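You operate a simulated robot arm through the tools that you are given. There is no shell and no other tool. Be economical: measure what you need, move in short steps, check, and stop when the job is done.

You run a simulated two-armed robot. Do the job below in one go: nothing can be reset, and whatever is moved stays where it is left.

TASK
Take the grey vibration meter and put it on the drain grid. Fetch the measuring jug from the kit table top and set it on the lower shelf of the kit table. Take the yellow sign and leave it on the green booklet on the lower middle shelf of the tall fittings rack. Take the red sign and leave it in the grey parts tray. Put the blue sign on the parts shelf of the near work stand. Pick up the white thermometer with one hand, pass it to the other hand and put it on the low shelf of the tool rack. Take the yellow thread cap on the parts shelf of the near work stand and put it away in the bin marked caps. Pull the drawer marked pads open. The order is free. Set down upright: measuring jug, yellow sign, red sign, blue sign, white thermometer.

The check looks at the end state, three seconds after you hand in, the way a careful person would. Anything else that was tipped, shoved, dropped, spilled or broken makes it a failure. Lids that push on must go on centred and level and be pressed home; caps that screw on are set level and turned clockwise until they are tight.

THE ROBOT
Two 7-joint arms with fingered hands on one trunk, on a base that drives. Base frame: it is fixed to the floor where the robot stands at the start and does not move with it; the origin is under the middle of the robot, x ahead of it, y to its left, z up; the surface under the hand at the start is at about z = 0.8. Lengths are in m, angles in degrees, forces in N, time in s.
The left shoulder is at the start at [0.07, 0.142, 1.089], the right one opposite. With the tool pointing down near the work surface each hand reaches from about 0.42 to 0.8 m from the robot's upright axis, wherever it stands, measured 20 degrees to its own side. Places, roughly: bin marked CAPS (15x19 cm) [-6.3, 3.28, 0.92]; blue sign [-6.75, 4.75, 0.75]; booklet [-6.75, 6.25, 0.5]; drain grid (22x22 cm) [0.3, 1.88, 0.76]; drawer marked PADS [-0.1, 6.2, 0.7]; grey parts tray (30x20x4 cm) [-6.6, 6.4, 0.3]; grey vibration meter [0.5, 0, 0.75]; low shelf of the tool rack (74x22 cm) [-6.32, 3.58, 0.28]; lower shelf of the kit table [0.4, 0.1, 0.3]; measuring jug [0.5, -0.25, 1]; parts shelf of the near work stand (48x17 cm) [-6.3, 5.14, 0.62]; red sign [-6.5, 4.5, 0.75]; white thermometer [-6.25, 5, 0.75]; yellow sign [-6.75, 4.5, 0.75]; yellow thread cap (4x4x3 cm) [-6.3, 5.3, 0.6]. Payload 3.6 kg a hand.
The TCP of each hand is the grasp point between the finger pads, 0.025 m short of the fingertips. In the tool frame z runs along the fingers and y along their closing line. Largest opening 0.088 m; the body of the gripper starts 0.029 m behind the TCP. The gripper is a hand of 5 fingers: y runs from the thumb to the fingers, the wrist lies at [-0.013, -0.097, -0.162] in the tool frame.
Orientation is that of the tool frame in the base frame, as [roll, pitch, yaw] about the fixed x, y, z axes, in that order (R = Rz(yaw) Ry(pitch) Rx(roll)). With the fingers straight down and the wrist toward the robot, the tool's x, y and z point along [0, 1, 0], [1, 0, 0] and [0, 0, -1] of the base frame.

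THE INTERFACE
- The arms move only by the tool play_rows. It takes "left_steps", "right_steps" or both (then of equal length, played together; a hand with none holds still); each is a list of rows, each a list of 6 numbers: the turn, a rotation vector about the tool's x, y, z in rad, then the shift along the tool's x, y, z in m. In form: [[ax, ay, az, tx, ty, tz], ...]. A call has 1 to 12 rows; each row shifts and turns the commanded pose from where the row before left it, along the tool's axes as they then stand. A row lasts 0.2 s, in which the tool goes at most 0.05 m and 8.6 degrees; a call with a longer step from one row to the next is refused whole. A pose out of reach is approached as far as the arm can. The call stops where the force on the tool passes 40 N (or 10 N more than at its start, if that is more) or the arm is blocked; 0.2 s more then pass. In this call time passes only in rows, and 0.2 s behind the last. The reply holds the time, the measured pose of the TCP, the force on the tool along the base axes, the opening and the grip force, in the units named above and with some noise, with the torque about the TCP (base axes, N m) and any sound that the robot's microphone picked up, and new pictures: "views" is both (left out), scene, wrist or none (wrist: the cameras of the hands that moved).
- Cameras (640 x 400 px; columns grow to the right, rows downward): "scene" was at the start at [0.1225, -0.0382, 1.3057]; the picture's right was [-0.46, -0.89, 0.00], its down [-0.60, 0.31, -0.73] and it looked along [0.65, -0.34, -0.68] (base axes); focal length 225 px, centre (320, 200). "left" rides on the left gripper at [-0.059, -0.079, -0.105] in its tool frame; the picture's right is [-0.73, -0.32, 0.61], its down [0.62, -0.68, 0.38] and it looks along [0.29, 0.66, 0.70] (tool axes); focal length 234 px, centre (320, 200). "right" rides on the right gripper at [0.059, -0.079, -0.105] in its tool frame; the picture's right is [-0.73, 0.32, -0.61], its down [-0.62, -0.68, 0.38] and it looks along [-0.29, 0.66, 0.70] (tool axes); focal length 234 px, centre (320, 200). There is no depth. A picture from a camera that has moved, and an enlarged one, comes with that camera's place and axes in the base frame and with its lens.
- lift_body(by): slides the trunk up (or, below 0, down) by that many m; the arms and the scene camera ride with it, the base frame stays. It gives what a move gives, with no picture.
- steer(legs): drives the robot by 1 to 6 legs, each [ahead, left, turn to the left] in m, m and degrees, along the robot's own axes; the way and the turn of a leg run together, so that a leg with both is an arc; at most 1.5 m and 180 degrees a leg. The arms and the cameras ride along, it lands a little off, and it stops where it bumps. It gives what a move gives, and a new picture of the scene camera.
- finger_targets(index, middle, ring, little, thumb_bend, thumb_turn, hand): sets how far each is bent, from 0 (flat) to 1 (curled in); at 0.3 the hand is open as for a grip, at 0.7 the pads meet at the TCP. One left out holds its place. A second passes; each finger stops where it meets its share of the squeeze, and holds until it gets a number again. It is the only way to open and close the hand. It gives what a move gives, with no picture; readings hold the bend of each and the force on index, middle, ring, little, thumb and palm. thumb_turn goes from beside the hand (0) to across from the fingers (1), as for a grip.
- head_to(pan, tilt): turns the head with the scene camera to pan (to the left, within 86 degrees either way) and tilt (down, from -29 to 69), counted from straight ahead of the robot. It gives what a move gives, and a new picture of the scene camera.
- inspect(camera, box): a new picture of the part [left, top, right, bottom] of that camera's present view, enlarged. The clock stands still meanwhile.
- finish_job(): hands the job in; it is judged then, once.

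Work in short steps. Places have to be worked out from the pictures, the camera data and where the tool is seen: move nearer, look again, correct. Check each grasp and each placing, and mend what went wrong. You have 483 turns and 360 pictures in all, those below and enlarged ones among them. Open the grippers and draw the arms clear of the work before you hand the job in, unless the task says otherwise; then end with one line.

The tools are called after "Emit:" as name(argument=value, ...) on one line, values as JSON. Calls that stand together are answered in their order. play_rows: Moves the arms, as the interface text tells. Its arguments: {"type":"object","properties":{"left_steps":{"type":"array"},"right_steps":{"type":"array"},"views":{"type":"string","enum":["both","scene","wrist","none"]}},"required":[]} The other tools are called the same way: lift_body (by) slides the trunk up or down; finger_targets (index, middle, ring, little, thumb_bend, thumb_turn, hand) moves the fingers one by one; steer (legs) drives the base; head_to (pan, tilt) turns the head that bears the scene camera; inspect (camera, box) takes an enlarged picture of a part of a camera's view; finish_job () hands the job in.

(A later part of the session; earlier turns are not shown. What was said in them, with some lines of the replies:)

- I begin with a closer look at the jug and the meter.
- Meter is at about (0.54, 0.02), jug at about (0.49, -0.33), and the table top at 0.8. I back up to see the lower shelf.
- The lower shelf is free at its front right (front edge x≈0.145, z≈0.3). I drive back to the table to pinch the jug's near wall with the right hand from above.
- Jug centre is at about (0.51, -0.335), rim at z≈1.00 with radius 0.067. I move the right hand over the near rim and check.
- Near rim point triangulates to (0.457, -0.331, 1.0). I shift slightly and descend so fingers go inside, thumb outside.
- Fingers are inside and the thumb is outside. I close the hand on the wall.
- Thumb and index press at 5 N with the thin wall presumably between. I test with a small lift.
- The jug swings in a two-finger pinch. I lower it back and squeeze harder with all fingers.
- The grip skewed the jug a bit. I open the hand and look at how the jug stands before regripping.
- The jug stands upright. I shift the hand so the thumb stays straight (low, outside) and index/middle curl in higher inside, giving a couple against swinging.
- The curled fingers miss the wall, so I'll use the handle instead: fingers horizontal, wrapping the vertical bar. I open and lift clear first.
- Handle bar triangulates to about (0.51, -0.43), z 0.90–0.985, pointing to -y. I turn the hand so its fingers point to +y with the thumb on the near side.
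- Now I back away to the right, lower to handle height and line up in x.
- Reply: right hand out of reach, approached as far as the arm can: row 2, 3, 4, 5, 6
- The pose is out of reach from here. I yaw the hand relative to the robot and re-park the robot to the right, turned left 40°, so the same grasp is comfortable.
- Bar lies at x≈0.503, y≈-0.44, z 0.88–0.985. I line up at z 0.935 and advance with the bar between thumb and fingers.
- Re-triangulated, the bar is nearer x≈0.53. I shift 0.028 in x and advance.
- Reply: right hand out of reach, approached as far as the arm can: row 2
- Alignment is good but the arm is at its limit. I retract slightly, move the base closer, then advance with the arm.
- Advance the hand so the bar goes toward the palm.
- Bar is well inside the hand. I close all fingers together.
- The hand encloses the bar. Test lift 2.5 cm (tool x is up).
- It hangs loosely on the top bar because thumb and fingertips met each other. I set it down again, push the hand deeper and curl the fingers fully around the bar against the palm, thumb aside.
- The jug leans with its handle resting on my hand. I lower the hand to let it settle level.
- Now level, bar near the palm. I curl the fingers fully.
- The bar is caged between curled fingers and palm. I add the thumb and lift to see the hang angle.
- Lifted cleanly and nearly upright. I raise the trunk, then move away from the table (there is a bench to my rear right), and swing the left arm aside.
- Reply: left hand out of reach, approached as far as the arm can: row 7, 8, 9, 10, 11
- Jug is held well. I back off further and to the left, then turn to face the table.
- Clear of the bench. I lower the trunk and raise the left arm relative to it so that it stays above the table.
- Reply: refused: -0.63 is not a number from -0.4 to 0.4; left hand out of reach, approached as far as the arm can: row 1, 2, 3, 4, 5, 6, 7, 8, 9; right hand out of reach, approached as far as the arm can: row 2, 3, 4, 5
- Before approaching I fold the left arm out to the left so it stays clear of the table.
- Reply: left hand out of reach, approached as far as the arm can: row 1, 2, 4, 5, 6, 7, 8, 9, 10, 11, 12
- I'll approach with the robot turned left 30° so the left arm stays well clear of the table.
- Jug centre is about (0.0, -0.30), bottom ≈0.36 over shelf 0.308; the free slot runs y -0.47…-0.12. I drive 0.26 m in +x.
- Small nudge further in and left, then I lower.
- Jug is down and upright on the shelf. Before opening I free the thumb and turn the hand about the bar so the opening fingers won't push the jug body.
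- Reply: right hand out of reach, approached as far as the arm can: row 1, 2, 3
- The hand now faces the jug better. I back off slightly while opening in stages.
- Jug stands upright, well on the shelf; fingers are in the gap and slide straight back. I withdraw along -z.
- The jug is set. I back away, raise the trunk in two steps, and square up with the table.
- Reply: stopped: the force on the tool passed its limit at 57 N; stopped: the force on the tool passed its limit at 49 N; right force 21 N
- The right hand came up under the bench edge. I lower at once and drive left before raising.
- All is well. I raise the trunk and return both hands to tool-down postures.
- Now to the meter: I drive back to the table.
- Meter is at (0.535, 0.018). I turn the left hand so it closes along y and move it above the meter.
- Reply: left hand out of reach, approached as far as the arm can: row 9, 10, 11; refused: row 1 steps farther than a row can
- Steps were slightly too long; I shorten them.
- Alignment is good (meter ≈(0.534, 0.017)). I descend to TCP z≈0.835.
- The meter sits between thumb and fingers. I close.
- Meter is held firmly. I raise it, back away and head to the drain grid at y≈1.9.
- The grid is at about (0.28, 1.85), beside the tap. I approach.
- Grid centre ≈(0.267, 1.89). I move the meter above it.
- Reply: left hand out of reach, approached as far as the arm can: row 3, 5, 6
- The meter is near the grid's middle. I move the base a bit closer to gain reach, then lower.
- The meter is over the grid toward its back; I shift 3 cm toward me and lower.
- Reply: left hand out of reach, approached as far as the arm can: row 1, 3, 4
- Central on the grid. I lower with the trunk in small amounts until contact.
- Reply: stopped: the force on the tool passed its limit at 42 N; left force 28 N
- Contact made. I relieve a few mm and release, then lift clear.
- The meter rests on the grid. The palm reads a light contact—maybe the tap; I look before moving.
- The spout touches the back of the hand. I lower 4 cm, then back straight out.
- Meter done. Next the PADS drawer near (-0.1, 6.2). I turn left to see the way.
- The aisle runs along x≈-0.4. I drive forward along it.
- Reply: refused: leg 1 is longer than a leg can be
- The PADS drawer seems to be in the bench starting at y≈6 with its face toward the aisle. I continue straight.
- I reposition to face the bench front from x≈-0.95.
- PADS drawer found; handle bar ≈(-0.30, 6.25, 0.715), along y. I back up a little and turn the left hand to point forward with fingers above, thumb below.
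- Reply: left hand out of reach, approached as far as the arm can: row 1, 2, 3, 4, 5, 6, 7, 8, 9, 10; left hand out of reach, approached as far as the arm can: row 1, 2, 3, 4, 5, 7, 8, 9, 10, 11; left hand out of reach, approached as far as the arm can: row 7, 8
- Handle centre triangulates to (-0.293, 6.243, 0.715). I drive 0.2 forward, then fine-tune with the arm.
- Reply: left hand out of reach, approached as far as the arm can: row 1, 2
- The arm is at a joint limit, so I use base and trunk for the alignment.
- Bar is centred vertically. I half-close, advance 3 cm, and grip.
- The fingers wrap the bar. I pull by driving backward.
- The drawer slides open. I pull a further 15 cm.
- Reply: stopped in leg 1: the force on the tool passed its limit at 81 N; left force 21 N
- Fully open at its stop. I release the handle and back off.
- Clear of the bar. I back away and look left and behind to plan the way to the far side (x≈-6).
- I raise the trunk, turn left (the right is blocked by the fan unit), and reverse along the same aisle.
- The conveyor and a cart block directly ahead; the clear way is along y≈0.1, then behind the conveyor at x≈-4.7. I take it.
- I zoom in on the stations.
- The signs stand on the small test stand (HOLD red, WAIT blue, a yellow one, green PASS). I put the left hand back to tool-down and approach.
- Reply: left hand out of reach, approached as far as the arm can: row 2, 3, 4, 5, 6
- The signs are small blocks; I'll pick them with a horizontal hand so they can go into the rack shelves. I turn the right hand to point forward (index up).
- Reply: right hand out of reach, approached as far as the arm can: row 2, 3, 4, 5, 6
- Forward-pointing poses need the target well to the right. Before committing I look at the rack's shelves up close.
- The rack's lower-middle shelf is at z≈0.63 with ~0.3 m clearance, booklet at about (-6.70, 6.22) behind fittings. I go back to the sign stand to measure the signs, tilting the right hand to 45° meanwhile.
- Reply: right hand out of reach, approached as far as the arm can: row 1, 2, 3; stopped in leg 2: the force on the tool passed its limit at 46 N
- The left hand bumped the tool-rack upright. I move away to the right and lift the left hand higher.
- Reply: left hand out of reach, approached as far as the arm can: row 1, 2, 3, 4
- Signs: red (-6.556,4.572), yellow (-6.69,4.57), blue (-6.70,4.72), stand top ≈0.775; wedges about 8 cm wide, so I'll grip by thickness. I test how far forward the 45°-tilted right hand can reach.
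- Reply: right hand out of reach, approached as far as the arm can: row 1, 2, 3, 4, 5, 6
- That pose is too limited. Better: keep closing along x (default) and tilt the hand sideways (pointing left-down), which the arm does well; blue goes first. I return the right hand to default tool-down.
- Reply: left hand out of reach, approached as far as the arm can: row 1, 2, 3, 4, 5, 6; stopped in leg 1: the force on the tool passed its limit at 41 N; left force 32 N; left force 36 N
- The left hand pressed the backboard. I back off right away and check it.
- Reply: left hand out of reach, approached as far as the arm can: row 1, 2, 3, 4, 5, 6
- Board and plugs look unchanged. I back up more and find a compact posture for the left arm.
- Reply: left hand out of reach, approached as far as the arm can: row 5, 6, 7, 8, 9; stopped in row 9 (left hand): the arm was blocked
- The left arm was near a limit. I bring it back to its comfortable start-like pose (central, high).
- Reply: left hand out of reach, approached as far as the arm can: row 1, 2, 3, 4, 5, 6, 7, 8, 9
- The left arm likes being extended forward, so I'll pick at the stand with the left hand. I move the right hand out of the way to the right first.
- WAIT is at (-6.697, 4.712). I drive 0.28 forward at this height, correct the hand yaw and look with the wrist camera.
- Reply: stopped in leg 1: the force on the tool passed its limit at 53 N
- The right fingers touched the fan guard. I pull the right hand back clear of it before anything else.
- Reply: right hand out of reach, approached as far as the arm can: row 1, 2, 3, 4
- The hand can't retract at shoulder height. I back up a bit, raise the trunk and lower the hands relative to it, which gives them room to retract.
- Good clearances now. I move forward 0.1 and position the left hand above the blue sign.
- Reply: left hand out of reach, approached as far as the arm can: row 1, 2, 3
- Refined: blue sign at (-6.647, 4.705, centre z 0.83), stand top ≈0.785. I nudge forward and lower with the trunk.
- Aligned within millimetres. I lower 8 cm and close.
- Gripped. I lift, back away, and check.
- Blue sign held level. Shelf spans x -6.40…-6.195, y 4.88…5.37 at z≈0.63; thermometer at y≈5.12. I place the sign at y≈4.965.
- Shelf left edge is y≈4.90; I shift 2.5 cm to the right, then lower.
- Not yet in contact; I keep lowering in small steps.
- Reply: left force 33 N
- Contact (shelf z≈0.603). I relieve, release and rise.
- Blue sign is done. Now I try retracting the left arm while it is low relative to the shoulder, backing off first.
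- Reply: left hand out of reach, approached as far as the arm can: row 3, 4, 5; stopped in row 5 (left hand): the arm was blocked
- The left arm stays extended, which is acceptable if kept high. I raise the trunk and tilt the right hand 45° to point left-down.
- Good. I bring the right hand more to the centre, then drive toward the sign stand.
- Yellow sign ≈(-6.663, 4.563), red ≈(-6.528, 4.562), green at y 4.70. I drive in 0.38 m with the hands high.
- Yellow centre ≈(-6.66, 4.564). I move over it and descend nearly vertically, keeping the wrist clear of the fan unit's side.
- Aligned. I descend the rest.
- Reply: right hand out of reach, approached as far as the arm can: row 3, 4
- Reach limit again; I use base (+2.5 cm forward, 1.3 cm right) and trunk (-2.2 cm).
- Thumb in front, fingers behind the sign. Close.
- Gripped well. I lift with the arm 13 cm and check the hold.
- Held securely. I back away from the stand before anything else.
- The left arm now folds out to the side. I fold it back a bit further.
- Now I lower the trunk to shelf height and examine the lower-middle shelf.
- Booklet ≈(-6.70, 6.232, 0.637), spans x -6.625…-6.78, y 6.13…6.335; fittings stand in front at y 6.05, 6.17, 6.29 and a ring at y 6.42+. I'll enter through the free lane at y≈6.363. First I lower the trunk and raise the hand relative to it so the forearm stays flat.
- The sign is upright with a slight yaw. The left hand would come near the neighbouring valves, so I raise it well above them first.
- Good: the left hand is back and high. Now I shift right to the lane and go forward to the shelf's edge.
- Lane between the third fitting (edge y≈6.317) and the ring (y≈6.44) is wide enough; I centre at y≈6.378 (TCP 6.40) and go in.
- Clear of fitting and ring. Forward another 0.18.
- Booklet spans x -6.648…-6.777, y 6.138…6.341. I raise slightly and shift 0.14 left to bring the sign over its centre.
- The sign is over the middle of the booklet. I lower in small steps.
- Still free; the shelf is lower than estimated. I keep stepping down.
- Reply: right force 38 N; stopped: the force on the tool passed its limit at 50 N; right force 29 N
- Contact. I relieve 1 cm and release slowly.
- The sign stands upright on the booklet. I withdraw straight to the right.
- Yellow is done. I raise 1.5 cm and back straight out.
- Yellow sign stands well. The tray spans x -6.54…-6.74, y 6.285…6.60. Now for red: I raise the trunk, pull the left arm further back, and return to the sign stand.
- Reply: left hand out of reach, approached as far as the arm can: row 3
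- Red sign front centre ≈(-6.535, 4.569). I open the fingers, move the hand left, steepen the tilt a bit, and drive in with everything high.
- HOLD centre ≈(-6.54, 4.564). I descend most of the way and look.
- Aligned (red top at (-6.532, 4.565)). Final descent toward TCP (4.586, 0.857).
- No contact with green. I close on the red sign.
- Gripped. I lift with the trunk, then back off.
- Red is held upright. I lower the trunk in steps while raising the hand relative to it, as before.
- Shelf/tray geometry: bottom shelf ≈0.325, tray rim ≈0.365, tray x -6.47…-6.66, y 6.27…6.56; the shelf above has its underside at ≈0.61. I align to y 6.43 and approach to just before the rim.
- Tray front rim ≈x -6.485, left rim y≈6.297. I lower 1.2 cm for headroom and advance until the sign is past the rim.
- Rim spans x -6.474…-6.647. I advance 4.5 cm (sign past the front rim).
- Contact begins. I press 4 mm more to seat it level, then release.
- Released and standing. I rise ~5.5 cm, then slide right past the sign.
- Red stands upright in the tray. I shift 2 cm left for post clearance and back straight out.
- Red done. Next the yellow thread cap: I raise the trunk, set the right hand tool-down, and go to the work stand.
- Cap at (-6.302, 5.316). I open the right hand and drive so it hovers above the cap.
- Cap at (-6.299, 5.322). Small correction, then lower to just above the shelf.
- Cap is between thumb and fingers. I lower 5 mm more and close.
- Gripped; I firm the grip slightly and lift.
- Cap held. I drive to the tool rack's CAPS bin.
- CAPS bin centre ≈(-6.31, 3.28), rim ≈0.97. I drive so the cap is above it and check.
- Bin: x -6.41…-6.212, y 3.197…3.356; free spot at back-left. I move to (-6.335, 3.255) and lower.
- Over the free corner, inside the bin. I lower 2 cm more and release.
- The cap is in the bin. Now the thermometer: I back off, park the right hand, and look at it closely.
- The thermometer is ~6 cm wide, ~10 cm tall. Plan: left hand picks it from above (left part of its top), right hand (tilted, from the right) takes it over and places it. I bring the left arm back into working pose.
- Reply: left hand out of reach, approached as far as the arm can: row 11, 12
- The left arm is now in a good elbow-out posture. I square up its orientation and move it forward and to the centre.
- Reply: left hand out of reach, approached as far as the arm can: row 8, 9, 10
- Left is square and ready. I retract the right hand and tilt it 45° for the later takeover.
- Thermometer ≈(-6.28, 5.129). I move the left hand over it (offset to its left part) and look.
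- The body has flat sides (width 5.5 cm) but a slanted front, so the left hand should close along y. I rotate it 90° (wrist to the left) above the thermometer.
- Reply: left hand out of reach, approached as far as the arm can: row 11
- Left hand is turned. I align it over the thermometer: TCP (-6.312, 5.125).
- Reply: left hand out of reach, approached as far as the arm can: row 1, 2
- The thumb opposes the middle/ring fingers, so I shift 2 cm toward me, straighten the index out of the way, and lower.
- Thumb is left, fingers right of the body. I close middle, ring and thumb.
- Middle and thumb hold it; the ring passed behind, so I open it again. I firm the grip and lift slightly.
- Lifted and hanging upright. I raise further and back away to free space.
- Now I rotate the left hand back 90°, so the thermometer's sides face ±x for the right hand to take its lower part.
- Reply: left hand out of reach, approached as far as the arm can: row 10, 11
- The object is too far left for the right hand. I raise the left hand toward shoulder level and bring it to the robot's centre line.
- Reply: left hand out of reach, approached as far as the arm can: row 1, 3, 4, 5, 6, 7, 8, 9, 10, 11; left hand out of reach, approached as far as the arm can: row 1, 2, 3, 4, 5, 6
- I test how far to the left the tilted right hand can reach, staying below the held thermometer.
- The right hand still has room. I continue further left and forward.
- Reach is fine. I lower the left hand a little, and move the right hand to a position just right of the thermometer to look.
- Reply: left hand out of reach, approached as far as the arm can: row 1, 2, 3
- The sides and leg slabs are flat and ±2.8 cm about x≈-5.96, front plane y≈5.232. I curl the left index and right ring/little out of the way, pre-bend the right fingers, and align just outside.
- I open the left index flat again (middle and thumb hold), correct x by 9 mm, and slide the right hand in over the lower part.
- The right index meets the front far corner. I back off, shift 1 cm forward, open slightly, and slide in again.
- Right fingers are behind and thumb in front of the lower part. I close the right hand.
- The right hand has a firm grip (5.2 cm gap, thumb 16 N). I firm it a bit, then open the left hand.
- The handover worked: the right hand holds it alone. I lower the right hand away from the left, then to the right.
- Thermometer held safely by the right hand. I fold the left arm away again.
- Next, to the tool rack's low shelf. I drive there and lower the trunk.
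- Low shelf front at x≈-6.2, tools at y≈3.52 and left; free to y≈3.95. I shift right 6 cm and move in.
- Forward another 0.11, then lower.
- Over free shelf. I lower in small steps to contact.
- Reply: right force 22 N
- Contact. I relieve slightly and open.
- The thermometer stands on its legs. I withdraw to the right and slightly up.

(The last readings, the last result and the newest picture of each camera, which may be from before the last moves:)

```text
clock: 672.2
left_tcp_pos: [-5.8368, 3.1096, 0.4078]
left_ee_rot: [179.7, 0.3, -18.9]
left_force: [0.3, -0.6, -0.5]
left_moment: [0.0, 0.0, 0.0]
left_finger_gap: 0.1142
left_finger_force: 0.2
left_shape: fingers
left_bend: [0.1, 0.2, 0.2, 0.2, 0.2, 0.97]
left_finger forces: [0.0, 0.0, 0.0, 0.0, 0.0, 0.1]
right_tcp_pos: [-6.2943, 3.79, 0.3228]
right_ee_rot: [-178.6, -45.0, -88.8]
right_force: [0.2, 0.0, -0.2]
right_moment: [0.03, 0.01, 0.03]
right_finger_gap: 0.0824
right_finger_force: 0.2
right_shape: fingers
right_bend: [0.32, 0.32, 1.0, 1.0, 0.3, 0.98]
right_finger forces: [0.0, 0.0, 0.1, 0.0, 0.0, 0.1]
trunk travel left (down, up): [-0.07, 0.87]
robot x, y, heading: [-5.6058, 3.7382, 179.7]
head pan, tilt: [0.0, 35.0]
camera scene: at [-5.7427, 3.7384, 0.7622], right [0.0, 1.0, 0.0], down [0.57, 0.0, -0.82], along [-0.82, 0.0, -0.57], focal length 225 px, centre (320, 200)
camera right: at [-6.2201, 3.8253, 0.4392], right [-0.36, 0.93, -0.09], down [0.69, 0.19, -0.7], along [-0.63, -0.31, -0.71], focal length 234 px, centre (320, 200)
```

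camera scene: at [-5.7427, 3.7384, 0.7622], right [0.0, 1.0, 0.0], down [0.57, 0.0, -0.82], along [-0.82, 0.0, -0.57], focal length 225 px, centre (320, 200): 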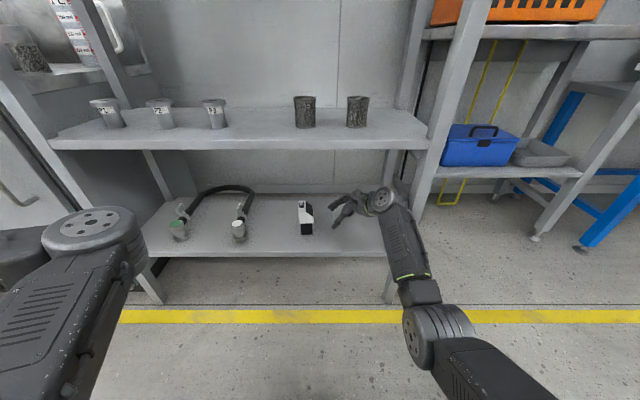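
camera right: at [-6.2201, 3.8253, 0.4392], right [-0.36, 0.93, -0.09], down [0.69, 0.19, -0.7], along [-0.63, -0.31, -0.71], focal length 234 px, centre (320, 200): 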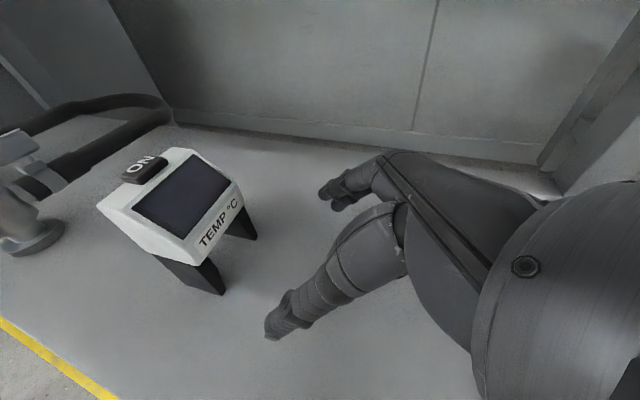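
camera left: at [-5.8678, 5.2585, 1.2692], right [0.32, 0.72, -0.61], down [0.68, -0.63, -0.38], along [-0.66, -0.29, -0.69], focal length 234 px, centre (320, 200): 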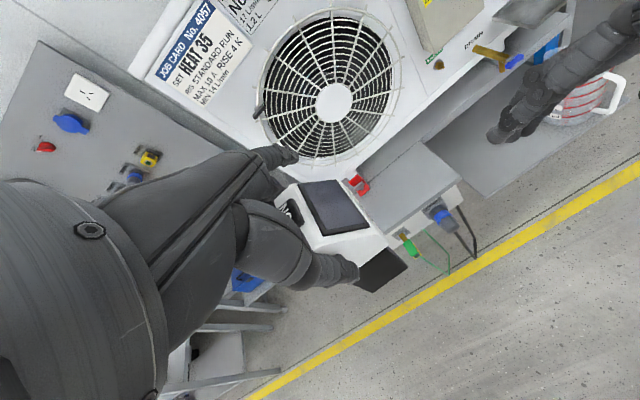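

Upright. I back out and check the whole rack.

Emit:
steer(legs=[[-0.5, 0, 0]])

Emit:
lift_body(by=0.4)

Emit:
inspect(camera="scene", box=[160, 20, 460, 240])

```text
clock: 675.1
left_tcp_pos: [-5.3455, 3.1088, 0.4085]
left_ee_rot: [179.7, 0.3, -18.5]
left_force: [-0.2, -0.8, 0.2]
left_moment: [-0.01, -0.01, 0.0]
left_finger_gap: 0.1143
left_finger_force: 0.1
left_shape: fingers
left_bend: [0.1, 0.2, 0.2, 0.2, 0.2, 0.97]
left_finger forces: [0.0, 0.0, 0.1, 0.1, 0.1, 0.0]
right_tcp_pos: [-5.8082, 3.7869, 0.324]
right_ee_rot: [-178.5, -45.0, -88.6]
right_force: [-0.7, 0.0, -1.1]
right_moment: [-0.01, -0.03, 0.02]
right_finger_gap: 0.0825
right_finger_force: 0.1
right_shape: fingers
right_bend: [0.32, 0.32, 1.0, 1.0, 0.3, 0.98]
right_finger forces: [0.1, 0.0, 0.0, 0.0, 0.0, 0.1]
trunk travel left (down, up): [-0.07, 0.87]
robot x, y, heading: [-5.1158, 3.7425, -180.1]
head pan, tilt: [0.0, 35.0]
camera scene: at [-5.2547, 3.7382, 0.7622], right [0.0, 1.0, 0.0], down [0.57, 0.0, -0.82], along [-0.82, 0.0, -0.57], focal length 225 px, centre (320, 200)
```

scene: 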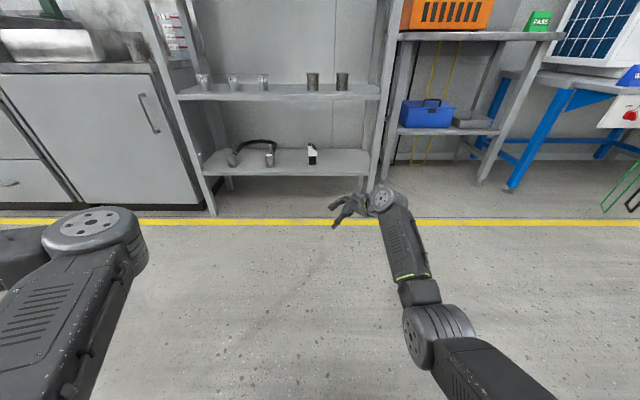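

```text
clock: 678.9
left_tcp_pos: [-5.3447, 3.1088, 0.8089]
left_ee_rot: [179.7, 0.3, -18.7]
left_force: [0.4, 0.0, 0.6]
left_moment: [0.01, -0.02, 0.01]
left_finger_gap: 0.1145
left_finger_force: 0.0
left_shape: fingers
left_bend: [0.1, 0.2, 0.2, 0.2, 0.2, 0.97]
left_finger forces: [0.0, 0.1, 0.1, 0.0, 0.1, 0.0]
right_tcp_pos: [-5.8075, 3.7854, 0.723]
right_ee_rot: [-178.7, -45.0, -88.5]
right_force: [-0.1, 1.0, 1.1]
right_moment: [0.02, -0.02, -0.01]
right_finger_gap: 0.0825
right_finger_force: 0.1
right_shape: fingers
right_bend: [0.32, 0.32, 1.0, 1.0, 0.3, 0.98]
right_finger forces: [0.1, 0.1, 0.1, 0.0, 0.0, 0.0]
trunk travel left (down, up): [-0.47, 0.47]
robot x, y, heading: [-5.1161, 3.7383, -179.6]
head pan, tilt: [0.0, 35.0]
```

```text
1.82 times, centred on (310, 130) of scene
camera zoom: at [-5.2548, 3.7381, 1.1622], right [0.0, 1.0, 0.0], down [0.57, 0.0, -0.82], along [-0.82, 0.0, -0.57], focal length 409 px, centre (338, 327)
```

zoom: 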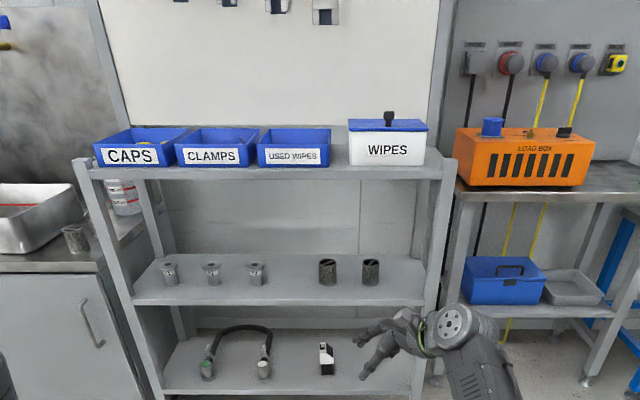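

Everything on the rack stands as it should; the WIPES lid is centred. I open the remaining fingers and take one last look at the work stand and tall rack.

Emit:
finger_targets(hand="right", index=0.3, middle=0.3, ring=0.3, little=0.3, thumb_bend=0.3)

Emit:
head_to(pan=-50, tilt=20)

Emit:
inspect(camera="scene", box=[200, 100, 480, 280])

```text
clock: 679.9
left_tcp_pos: [-5.3461, 3.1089, 0.8081]
left_ee_rot: [179.7, 0.2, -18.5]
left_force: [-0.6, -1.2, 0.0]
left_moment: [-0.03, 0.04, 0.02]
left_finger_gap: 0.1142
left_finger_force: 0.0
left_shape: fingers
left_bend: [0.1, 0.2, 0.2, 0.2, 0.2, 0.97]
left_finger forces: [0.0, 0.0, 0.0, 0.1, 0.0, 0.1]
right_tcp_pos: [-5.807, 3.786, 0.7236]
right_ee_rot: [-178.6, -45.0, -88.7]
right_force: [0.1, -0.1, -0.4]
right_moment: [0.0, -0.01, 0.01]
right_finger_gap: 0.0846
right_finger_force: 0.1
right_shape: fingers
right_bend: [0.3, 0.3, 0.3, 0.3, 0.3, 0.98]
right_finger forces: [0.0, 0.0, 0.0, 0.0, 0.0, 0.0]
trunk travel left (down, up): [-0.47, 0.47]
robot x, y, heading: [-5.1169, 3.7371, -179.9]
head pan, tilt: [0.0, 35.0]
```

```text
clock: 681.1
left_tcp_pos: [-5.3456, 3.107, 0.8077]
left_ee_rot: [179.8, 0.3, -18.6]
left_force: [-0.2, -0.1, -0.3]
left_moment: [0.02, -0.03, 0.01]
left_finger_gap: 0.1143
left_finger_force: 0.0
left_shape: fingers
left_bend: [0.1, 0.2, 0.2, 0.2, 0.2, 0.97]
left_finger forces: [0.0, 0.1, 0.0, 0.0, 0.0, 0.1]
right_tcp_pos: [-5.8078, 3.7874, 0.7243]
right_ee_rot: [-178.6, -45.0, -88.6]
right_force: [-0.8, -0.3, 0.6]
right_moment: [0.02, -0.02, -0.02]
right_finger_gap: 0.0841
right_finger_force: 0.1
right_shape: fingers
right_bend: [0.3, 0.3, 0.3, 0.3, 0.3, 0.98]
right_finger forces: [0.0, 0.1, 0.0, 0.0, 0.0, 0.0]
trunk travel left (down, up): [-0.47, 0.47]
robot x, y, heading: [-5.1153, 3.7353, -179.6]
head pan, tilt: [-50.0, 20.0]
camera scene: at [-5.2268, 3.8095, 1.1861], right [0.76, 0.65, 0.0], down [0.22, -0.26, -0.94], along [-0.61, 0.72, -0.34], focal length 225 px, centre (320, 200)
```

scene: 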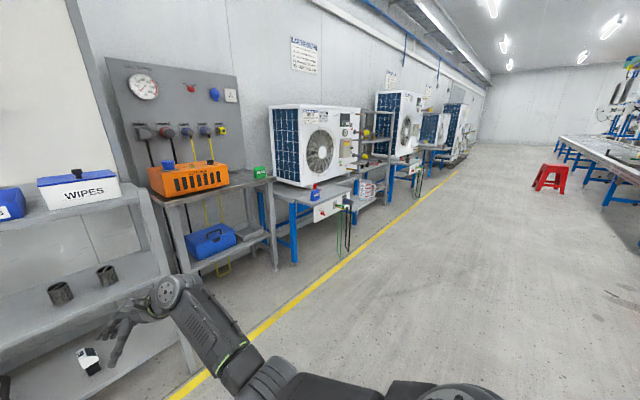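

```text
2.22 times, centred on (340, 190) of scene
camera zoom: at [-5.2268, 3.8095, 1.1861], right [0.76, 0.65, 0.0], down [0.22, -0.26, -0.94], along [-0.61, 0.72, -0.34], focal length 499 px, centre (276, 222)
```

zoom: 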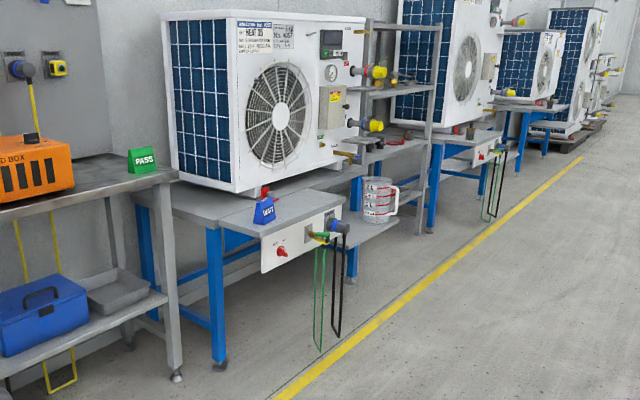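

All placements are in order, both hands are open, and the arms are clear of the work. I hand the job in.

Emit:
finish_job()

```text
The job is handed in.
```

All eight parts of the job are done, the job is handed in, and everything that had to stand upright was upright when I last saw it. On the way a hand bumped the bench beside the kit table, the tool-rack upright, the supply backboard and a fan guard with about 40–57 N. Nothing I looked at afterwards had tipped or moved.
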